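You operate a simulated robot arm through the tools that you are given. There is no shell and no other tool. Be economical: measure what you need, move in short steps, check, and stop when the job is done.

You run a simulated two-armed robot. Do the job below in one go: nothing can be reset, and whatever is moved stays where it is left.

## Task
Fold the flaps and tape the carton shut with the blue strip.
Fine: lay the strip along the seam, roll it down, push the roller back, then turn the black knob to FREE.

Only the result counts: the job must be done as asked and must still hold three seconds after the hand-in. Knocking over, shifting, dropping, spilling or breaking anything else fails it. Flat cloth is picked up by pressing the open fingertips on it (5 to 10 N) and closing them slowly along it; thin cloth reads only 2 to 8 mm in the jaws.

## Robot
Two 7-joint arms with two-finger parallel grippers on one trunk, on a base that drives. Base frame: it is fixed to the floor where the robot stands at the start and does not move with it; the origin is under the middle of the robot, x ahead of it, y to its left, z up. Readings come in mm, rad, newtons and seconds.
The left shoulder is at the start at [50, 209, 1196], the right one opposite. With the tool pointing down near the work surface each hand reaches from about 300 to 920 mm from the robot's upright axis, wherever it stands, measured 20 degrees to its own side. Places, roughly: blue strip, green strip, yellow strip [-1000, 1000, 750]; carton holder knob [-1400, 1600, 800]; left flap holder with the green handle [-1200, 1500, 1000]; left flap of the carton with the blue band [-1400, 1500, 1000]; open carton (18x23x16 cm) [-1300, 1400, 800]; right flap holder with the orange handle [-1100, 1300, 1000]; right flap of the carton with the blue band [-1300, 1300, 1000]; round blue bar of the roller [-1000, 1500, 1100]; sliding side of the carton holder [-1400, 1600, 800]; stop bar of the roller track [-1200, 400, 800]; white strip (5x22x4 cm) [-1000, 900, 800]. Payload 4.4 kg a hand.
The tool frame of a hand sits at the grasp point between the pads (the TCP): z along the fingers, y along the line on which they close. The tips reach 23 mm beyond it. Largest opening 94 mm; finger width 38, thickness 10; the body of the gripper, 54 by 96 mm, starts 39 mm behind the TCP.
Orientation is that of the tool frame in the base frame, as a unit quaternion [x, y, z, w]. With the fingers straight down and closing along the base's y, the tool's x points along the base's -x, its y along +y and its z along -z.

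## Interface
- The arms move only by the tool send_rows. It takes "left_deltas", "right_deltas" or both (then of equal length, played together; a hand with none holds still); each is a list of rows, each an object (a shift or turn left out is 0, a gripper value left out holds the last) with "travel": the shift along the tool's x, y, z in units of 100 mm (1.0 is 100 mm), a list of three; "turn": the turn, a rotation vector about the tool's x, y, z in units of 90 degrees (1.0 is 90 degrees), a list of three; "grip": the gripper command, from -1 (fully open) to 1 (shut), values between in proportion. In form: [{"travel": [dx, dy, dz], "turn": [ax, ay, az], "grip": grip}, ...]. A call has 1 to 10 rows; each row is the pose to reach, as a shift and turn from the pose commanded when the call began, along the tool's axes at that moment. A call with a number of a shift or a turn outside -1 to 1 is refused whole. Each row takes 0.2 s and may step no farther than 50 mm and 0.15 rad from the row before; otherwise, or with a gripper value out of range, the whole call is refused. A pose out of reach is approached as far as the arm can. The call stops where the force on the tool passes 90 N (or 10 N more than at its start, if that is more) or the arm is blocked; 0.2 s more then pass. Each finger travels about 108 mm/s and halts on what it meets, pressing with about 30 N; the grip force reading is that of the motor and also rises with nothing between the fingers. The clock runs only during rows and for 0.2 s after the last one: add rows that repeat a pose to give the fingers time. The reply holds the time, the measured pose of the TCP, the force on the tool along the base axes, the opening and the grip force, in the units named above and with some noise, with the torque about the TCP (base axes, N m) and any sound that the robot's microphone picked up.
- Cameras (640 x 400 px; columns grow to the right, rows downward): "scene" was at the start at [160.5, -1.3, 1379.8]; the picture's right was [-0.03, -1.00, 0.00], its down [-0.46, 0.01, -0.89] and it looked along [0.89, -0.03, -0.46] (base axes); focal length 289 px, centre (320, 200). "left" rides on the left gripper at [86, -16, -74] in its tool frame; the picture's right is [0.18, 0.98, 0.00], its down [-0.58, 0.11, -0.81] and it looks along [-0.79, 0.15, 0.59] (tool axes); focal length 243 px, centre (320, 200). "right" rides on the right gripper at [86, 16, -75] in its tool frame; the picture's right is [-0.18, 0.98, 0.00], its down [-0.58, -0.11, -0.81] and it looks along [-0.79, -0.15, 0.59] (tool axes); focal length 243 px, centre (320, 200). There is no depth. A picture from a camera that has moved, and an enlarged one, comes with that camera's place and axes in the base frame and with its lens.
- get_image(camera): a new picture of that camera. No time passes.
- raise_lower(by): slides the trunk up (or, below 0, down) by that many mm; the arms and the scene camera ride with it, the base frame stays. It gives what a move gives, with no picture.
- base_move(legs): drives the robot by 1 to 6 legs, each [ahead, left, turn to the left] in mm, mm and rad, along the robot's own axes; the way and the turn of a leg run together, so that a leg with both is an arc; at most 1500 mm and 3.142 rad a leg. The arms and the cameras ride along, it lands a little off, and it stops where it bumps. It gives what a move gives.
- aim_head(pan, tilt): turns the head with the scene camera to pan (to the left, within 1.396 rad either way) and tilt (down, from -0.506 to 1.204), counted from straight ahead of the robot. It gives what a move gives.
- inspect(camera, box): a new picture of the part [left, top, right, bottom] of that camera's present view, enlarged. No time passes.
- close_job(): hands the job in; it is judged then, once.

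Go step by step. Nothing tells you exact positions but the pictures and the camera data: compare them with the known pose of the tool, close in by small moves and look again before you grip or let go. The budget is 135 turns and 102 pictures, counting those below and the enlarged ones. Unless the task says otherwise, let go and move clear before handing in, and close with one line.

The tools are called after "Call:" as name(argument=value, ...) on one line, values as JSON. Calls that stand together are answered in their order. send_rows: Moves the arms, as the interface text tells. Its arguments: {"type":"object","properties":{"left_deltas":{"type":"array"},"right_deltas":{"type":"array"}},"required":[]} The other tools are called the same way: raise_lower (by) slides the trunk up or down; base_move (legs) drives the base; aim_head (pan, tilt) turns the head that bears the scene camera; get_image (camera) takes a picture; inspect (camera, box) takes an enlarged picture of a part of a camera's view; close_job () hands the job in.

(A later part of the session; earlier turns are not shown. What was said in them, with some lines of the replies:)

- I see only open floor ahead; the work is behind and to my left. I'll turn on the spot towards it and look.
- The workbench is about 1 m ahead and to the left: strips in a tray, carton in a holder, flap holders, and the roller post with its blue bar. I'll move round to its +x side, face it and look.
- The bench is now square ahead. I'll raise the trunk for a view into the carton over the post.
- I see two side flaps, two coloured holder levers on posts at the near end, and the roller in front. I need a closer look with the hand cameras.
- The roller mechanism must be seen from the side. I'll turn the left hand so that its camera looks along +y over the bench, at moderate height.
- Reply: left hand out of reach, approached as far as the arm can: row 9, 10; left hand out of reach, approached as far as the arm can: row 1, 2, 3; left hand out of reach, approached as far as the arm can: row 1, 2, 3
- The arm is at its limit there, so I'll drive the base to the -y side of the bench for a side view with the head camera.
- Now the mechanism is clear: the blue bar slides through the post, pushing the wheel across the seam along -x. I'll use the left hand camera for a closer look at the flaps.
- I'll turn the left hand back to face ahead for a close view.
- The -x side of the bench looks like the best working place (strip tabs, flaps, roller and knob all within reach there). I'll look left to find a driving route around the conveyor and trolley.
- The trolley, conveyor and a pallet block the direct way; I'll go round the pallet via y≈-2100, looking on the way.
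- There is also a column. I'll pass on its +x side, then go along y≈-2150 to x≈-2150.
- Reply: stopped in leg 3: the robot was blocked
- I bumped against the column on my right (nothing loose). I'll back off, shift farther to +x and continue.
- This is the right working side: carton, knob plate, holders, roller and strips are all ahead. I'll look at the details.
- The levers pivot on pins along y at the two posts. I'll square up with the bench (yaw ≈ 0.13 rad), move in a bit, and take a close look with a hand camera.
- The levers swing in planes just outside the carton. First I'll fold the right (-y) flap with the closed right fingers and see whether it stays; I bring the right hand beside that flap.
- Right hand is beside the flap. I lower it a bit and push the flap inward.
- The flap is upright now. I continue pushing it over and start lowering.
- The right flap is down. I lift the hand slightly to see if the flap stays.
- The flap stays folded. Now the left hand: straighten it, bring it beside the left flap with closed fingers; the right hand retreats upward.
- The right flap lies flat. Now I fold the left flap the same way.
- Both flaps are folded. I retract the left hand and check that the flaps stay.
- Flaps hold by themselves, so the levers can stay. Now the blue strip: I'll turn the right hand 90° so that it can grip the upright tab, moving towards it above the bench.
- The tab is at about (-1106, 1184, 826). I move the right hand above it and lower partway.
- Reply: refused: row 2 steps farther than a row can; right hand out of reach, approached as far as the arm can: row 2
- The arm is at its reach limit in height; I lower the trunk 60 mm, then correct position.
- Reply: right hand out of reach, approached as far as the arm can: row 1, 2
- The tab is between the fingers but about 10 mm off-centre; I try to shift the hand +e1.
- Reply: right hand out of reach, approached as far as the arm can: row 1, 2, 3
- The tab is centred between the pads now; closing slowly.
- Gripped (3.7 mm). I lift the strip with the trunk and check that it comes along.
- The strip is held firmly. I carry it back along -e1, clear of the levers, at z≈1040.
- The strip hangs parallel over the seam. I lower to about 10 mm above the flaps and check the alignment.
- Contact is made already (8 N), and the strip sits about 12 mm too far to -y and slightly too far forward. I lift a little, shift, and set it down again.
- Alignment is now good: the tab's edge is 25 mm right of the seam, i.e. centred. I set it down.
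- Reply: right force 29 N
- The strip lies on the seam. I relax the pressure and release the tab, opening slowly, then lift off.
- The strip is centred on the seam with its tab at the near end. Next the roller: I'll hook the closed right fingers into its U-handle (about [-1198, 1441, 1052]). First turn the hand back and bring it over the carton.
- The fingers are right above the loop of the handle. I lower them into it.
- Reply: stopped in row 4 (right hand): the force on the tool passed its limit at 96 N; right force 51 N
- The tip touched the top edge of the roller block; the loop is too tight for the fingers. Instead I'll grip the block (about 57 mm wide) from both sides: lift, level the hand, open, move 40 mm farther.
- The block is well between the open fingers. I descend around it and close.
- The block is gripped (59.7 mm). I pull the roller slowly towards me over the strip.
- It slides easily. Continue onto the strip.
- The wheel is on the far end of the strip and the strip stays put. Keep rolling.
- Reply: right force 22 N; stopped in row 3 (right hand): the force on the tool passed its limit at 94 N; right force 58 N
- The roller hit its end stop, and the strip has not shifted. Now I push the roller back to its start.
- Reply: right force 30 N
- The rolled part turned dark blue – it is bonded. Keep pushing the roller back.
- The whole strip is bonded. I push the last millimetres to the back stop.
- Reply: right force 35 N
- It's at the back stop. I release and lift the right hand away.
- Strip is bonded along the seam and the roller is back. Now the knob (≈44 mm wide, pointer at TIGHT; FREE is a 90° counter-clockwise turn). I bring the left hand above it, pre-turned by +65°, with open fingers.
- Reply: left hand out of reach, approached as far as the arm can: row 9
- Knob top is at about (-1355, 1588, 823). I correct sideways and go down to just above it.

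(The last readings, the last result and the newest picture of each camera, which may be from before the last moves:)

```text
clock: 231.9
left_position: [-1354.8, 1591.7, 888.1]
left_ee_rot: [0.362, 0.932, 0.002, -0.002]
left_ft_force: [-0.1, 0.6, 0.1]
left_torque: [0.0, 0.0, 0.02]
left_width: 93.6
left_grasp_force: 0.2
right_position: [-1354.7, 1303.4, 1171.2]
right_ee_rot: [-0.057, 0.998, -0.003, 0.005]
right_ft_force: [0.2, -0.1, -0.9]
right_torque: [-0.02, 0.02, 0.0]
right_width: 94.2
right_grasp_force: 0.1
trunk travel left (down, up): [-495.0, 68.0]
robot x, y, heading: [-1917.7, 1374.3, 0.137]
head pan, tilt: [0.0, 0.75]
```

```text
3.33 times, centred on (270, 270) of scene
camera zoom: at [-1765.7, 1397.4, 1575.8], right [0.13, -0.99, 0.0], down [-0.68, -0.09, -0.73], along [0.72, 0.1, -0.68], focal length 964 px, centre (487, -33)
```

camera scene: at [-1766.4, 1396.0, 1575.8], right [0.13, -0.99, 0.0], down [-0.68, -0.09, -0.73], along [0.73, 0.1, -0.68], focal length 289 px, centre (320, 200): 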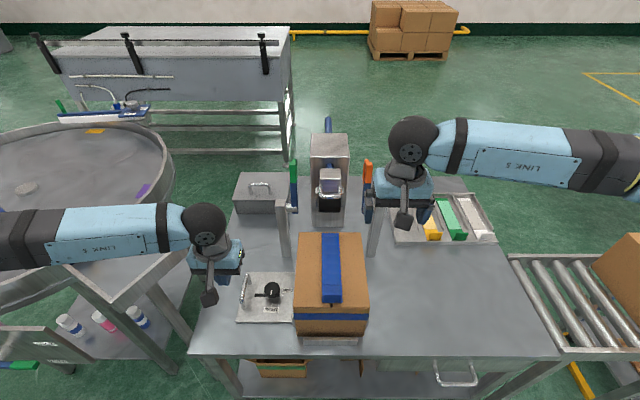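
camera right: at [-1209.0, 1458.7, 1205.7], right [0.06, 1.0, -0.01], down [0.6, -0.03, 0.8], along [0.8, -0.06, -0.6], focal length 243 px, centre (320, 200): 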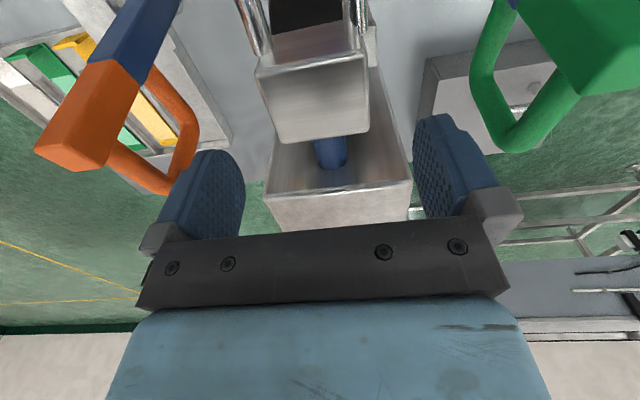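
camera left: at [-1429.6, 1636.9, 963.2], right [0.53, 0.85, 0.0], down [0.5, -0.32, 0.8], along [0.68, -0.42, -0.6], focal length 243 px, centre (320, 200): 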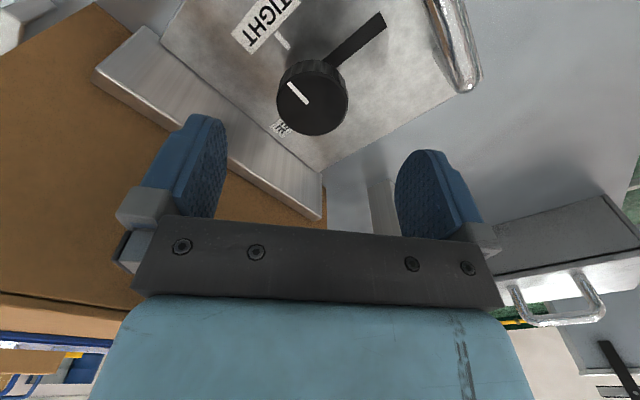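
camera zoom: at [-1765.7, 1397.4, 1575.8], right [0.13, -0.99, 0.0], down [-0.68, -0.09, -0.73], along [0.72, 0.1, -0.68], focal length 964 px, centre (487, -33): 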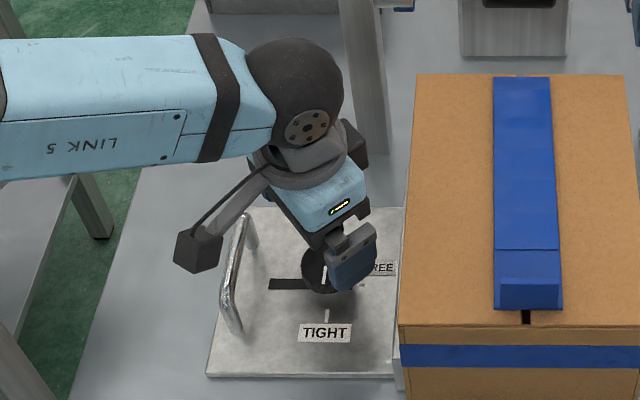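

The knob is centred between the fingers. I descend around it.

Call:
send_rows(left_deltas=[{"travel": [0, 0, 0.2]}, {"travel": [0, 0, 0.4]}, {"travel": [0, 0, 0.55]}, {"travel": [0, 0, 0.65]}])

Call:
get_image(camera="left")

```text
clock: 232.9
left_position: [-1356.7, 1589.1, 823.2]
left_ee_rot: [0.362, 0.932, 0.003, -0.001]
left_ft_force: [0.0, -0.1, 0.2]
left_torque: [0.01, -0.03, -0.04]
left_width: 93.7
left_grasp_force: 0.2
right_position: [-1355.3, 1301.5, 1171.8]
right_ee_rot: [-0.057, 0.998, -0.003, 0.005]
right_ft_force: [0.6, -0.5, 0.6]
right_torque: [0.01, -0.01, -0.05]
right_width: 94.1
right_grasp_force: 0.0
trunk travel left (down, up): [-495.0, 68.0]
robot x, y, heading: [-1919.2, 1378.7, 0.131]
head pan, tilt: [0.0, 0.75]
```

```text
19 pictures are left
camera left: at [-1430.8, 1635.2, 899.0], right [0.53, 0.85, 0.0], down [0.5, -0.32, 0.8], along [0.68, -0.42, -0.6], focal length 243 px, centre (320, 200)
```

left: 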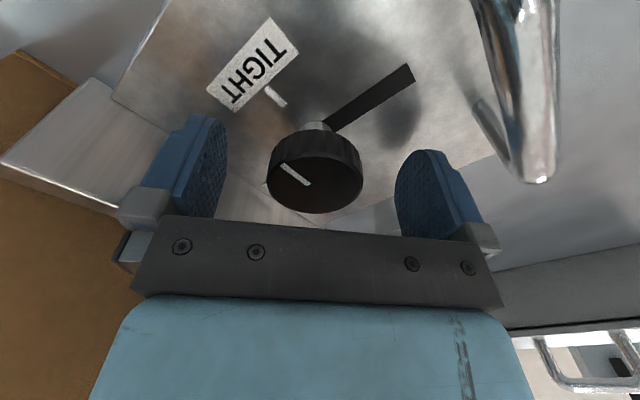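

The fingers flank the knob. I go 5 mm lower and close.

Call:
send_rows(left_deltas=[{"travel": [0, 0, 0.05]}, {"travel": [0, 0, 0.05], "grip": -0.5}, {"travel": [0, 0, 0.05], "grip": -0.2}, {"travel": [0, 0, 0.05], "grip": 0.1}, {"travel": [0, 0, 0.05], "grip": 0.4}, {"travel": [0, 0, 0.05], "grip": 0.7}, {"travel": [0, 0, 0.05], "grip": 1}, {"travel": [0, 0, 0.05], "grip": 1}])

Call:
get_image(camera="left")

```text
clock: 234.7
left_position: [-1357.2, 1587.0, 820.2]
left_ee_rot: [0.363, 0.932, 0.001, -0.002]
left_ft_force: [-14.0, -16.1, -7.3]
left_torque: [-0.92, -0.1, 0.01]
left_width: 42.7
left_grasp_force: 45.0
right_position: [-1354.5, 1300.7, 1171.9]
right_ee_rot: [-0.057, 0.998, -0.001, 0.007]
right_ft_force: [-0.2, 0.4, -0.2]
right_torque: [0.0, 0.0, -0.01]
right_width: 93.9
right_grasp_force: 0.0
trunk travel left (down, up): [-495.0, 68.0]
robot x, y, heading: [-1917.5, 1376.0, 0.132]
head pan, tilt: [0.0, 0.75]
```

```text
18 pictures are left
camera left: at [-1431.8, 1633.5, 894.1], right [0.53, 0.85, 0.0], down [0.5, -0.32, 0.8], along [0.68, -0.42, -0.6], focal length 243 px, centre (320, 200)
```

left: 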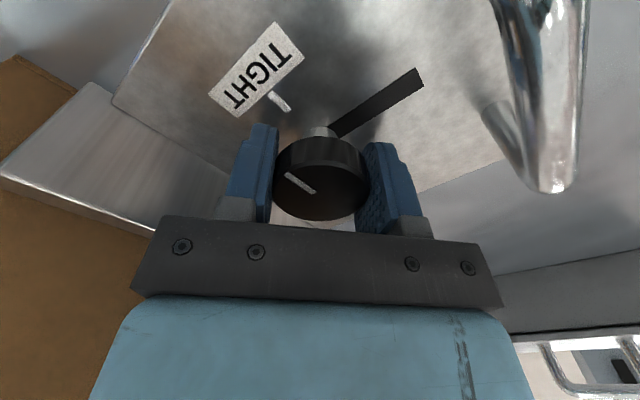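

The knob is gripped (42.7 mm). The camera arm would come close to the carton on a full turn, so I do it in two grips: first about 69° counter-clockwise.

Call:
send_rows(left_deltas=[{"travel": [0, -0.02, 0], "turn": [0, 0, -0.085]}, {"travel": [0, -0.02, 0], "turn": [0, 0, -0.17]}, {"travel": [0, -0.02, 0], "turn": [0, 0, -0.255]}, {"travel": [0, -0.02, 0], "turn": [0, 0, -0.34]}, {"travel": [0, -0.02, 0], "turn": [0, 0, -0.425]}, {"travel": [0, -0.02, 0], "turn": [0, 0, -0.51]}, {"travel": [0, -0.02, 0], "turn": [0, 0, -0.595]}, {"travel": [0, -0.02, 0], "turn": [0, 0, -0.68]}, {"travel": [0, -0.02, 0], "turn": [0, 0, -0.765]}, {"travel": [0, -0.02, 0], "turn": [0, 0, -0.765]}])

Call:
get_image(camera="left")

Call:
inspect(camera="scene", box=[210, 210, 350, 330])

```text
clock: 236.9
left_position: [-1358.0, 1589.7, 818.8]
left_ee_rot: [-0.229, 0.973, 0.003, 0.001]
left_ft_force: [-6.1, 0.5, -3.0]
left_torque: [-0.73, 0.74, 0.04]
left_width: 43.1
left_grasp_force: 45.9
right_position: [-1356.4, 1304.1, 1172.2]
right_ee_rot: [-0.057, 0.998, -0.003, 0.005]
right_ft_force: [-0.2, 0.4, -0.6]
right_torque: [0.01, 0.01, 0.01]
right_width: 94.0
right_grasp_force: 0.0
trunk travel left (down, up): [-495.0, 68.0]
robot x, y, heading: [-1914.3, 1376.0, 0.13]
head pan, tilt: [0.0, 0.75]
```

```text
17 pictures are left
camera left: at [-1427.2, 1535.7, 893.7], right [-0.6, 0.8, 0.01], down [0.47, 0.35, 0.81], along [0.64, 0.49, -0.59], focal length 243 px, centre (320, 200)
```

left: 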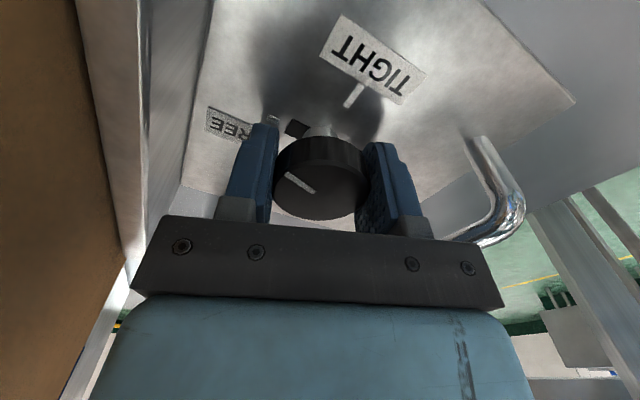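

```text
3.33 times, centred on (280, 270) of scene
camera zoom: at [-1766.2, 1397.6, 1575.8], right [0.13, -0.99, 0.0], down [-0.68, -0.09, -0.73], along [0.73, 0.1, -0.68], focal length 964 px, centre (453, -33)
```

zoom: 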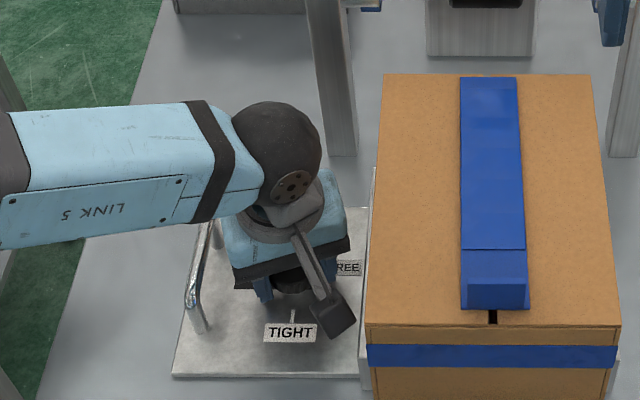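

The knob turned 69° with the hand. I open a little, rotate back 45° around it, re-grip and finish the remaining 21°.

Call:
send_rows(left_deltas=[{"grip": 0.4}, {"grip": 0}, {"grip": -0.4}, {"turn": [0, 0, 0.09], "grip": -0.4}, {"turn": [0, 0, 0.18]}, {"turn": [0, 0, 0.27]}, {"turn": [0, 0, 0.36]}, {"turn": [0, 0, 0.45]}, {"turn": [0, 0, 0.52]}])

Call:
inspect(camera="left", box=[160, 0, 480, 240])

```text
clock: 238.9
left_position: [-1357.9, 1587.9, 818.6]
left_ee_rot: [0.178, 0.984, 0.004, -0.001]
left_ft_force: [0.6, -0.1, 0.3]
left_torque: [-0.03, 0.02, 0.01]
left_width: 65.7
left_grasp_force: 0.0
right_position: [-1355.0, 1302.0, 1171.5]
right_ee_rot: [-0.056, 0.998, -0.002, 0.005]
right_ft_force: [-0.1, 0.0, 0.5]
right_torque: [0.02, 0.01, -0.01]
right_width: 93.8
right_grasp_force: 0.1
trunk travel left (down, up): [-495.0, 68.0]
robot x, y, heading: [-1914.9, 1374.2, 0.131]
head pan, tilt: [0.0, 0.75]
```

```text
1.67 times, centred on (320, 120) of left
camera zoom: at [-1443.6, 1602.2, 893.8], right [0.17, 0.99, 0.01], down [0.58, -0.11, 0.81], along [0.79, -0.13, -0.59], focal length 404 px, centre (320, 333)
```

zoom: 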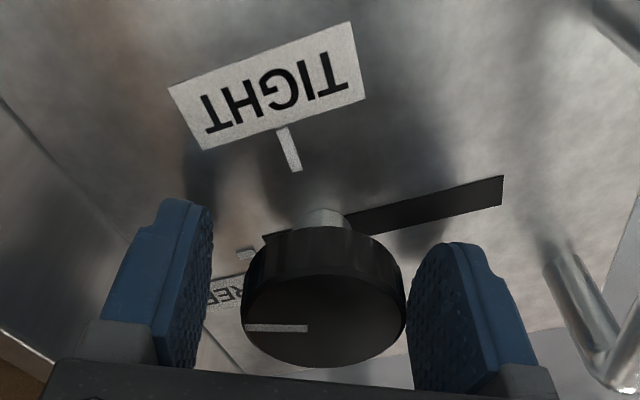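

The pointer is about 20° short of FREE. Re-grip and finish.

Call:
send_rows(left_deltas=[{"grip": 0}, {"grip": 0.5}, {"grip": 1}, {"grip": 1}, {"turn": [0, 0, -0.07]}, {"turn": [0, 0, -0.14]}, {"turn": [0, 0, -0.19]}, {"turn": [0, 0, -0.235]}, {"turn": [0, 0, -0.235]}])

Call:
inspect(camera="left", box=[160, 0, 480, 240])

```text
clock: 240.9
left_position: [-1356.5, 1587.8, 818.0]
left_ee_rot: [-0.007, 1.0, 0.003, 0.0]
left_ft_force: [0.3, 0.4, 3.6]
left_torque: [-0.46, -0.65, -0.72]
left_width: 43.6
left_grasp_force: 45.0
right_position: [-1354.5, 1302.6, 1171.2]
right_ee_rot: [-0.057, 0.998, -0.002, 0.004]
right_ft_force: [-0.1, -0.1, -0.4]
right_torque: [-0.04, 0.03, 0.03]
right_width: 93.8
right_grasp_force: 0.1
trunk travel left (down, up): [-495.0, 68.0]
robot x, y, heading: [-1916.1, 1375.9, 0.133]
head pan, tilt: [0.0, 0.75]
```

```text
1.67 times, centred on (320, 120) of left
camera zoom: at [-1443.5, 1570.4, 893.4], right [-0.2, 0.98, 0.01], down [0.58, 0.11, 0.81], along [0.79, 0.16, -0.59], focal length 404 px, centre (320, 333)
```

zoom: 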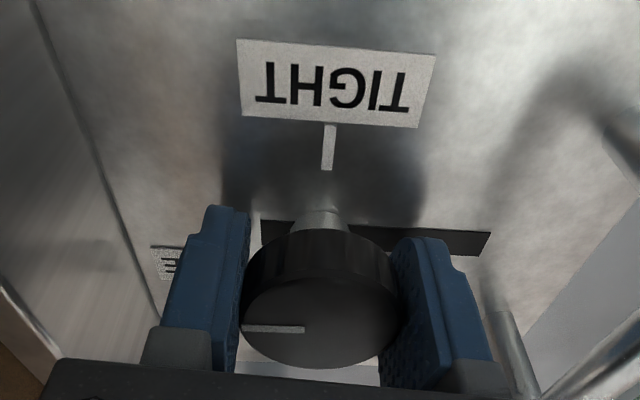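

The pointer is at FREE and a stop is felt. I release and lift away.

Call:
send_rows(left_deltas=[{"grip": 0.4}, {"grip": 0}, {"grip": -0.4}, {"grip": -0.4}, {"travel": [0, 0, -0.2]}, {"travel": [0, 0, -0.4]}, {"travel": [0, 0, -0.7]}, {"travel": [0, 0, -1]}])

Call:
send_rows(left_deltas=[{"travel": [0.2, 0.1, -0.3]}, {"travel": [0.4, 0.3, -0.6]}, {"travel": [0.6, 0.5, -0.9]}, {"travel": [0.9, 0.7, -1]}])

Call:
get_image(camera="scene")

Call:
inspect(camera="scene", box=[210, 220, 350, 340])

```text
clock: 242.7
left_position: [-1358.0, 1587.9, 916.8]
left_ee_rot: [-0.007, 1.0, 0.003, -0.001]
left_ft_force: [-0.2, -0.6, -0.8]
left_torque: [0.0, -0.01, 0.0]
left_width: 65.6
left_grasp_force: 0.1
right_position: [-1355.2, 1302.3, 1170.5]
right_ee_rot: [-0.057, 0.998, -0.003, 0.006]
right_ft_force: [-0.6, -0.2, 0.2]
right_torque: [-0.01, 0.0, -0.02]
right_width: 93.9
right_grasp_force: 0.0
trunk travel left (down, up): [-495.0, 68.0]
robot x, y, heading: [-1918.2, 1378.6, 0.131]
head pan, tilt: [0.0, 0.75]
```

```text
clock: 243.7
left_position: [-1449.6, 1655.6, 1016.7]
left_ee_rot: [-0.007, 1.0, 0.003, 0.0]
left_ft_force: [-0.1, 0.6, -0.4]
left_torque: [-0.03, -0.02, 0.01]
left_width: 65.6
left_grasp_force: 0.1
right_position: [-1356.7, 1303.8, 1172.6]
right_ee_rot: [-0.057, 0.998, -0.003, 0.006]
right_ft_force: [-0.8, 0.8, 0.4]
right_torque: [0.02, 0.0, 0.0]
right_width: 93.9
right_grasp_force: 0.1
trunk travel left (down, up): [-495.0, 68.0]
robot x, y, heading: [-1917.5, 1377.7, 0.131]
head pan, tilt: [0.0, 0.75]
```

```text
13 pictures are left
camera scene: at [-1768.1, 1398.7, 1576.0], right [0.13, -0.99, 0.0], down [-0.68, -0.09, -0.73], along [0.73, 0.09, -0.68], focal length 289 px, centre (320, 200)
```

scene: 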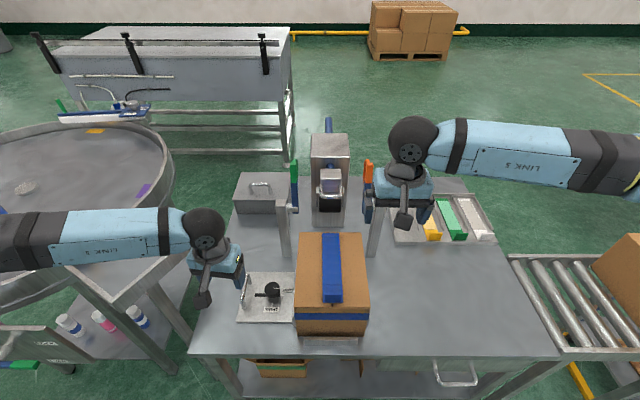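

```text
3.33 times, centred on (280, 280) of scene
camera zoom: at [-1768.1, 1398.7, 1576.0], right [0.13, -0.99, 0.0], down [-0.68, -0.09, -0.73], along [0.73, 0.09, -0.68], focal length 964 px, centre (453, -67)
```

zoom: 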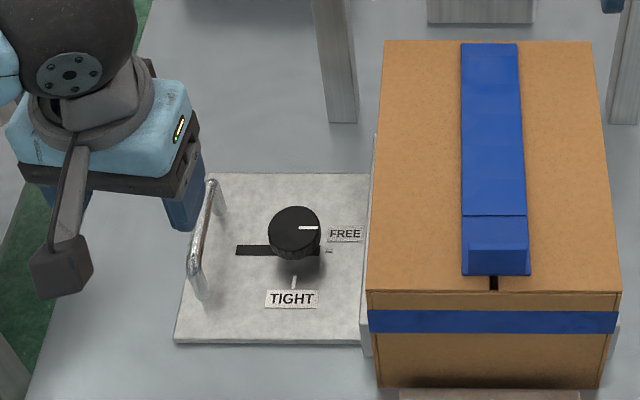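

The knob points to FREE, the strip is bonded on the seam, the roller is at its back stop and both hands are clear, so I hand the job in.

Call:
close_job()

```text
The job is handed in.
```

The job is handed in: both flaps are folded and the blue strip is bonded along the seam. The roller is back at its stop and the black knob points to FREE.
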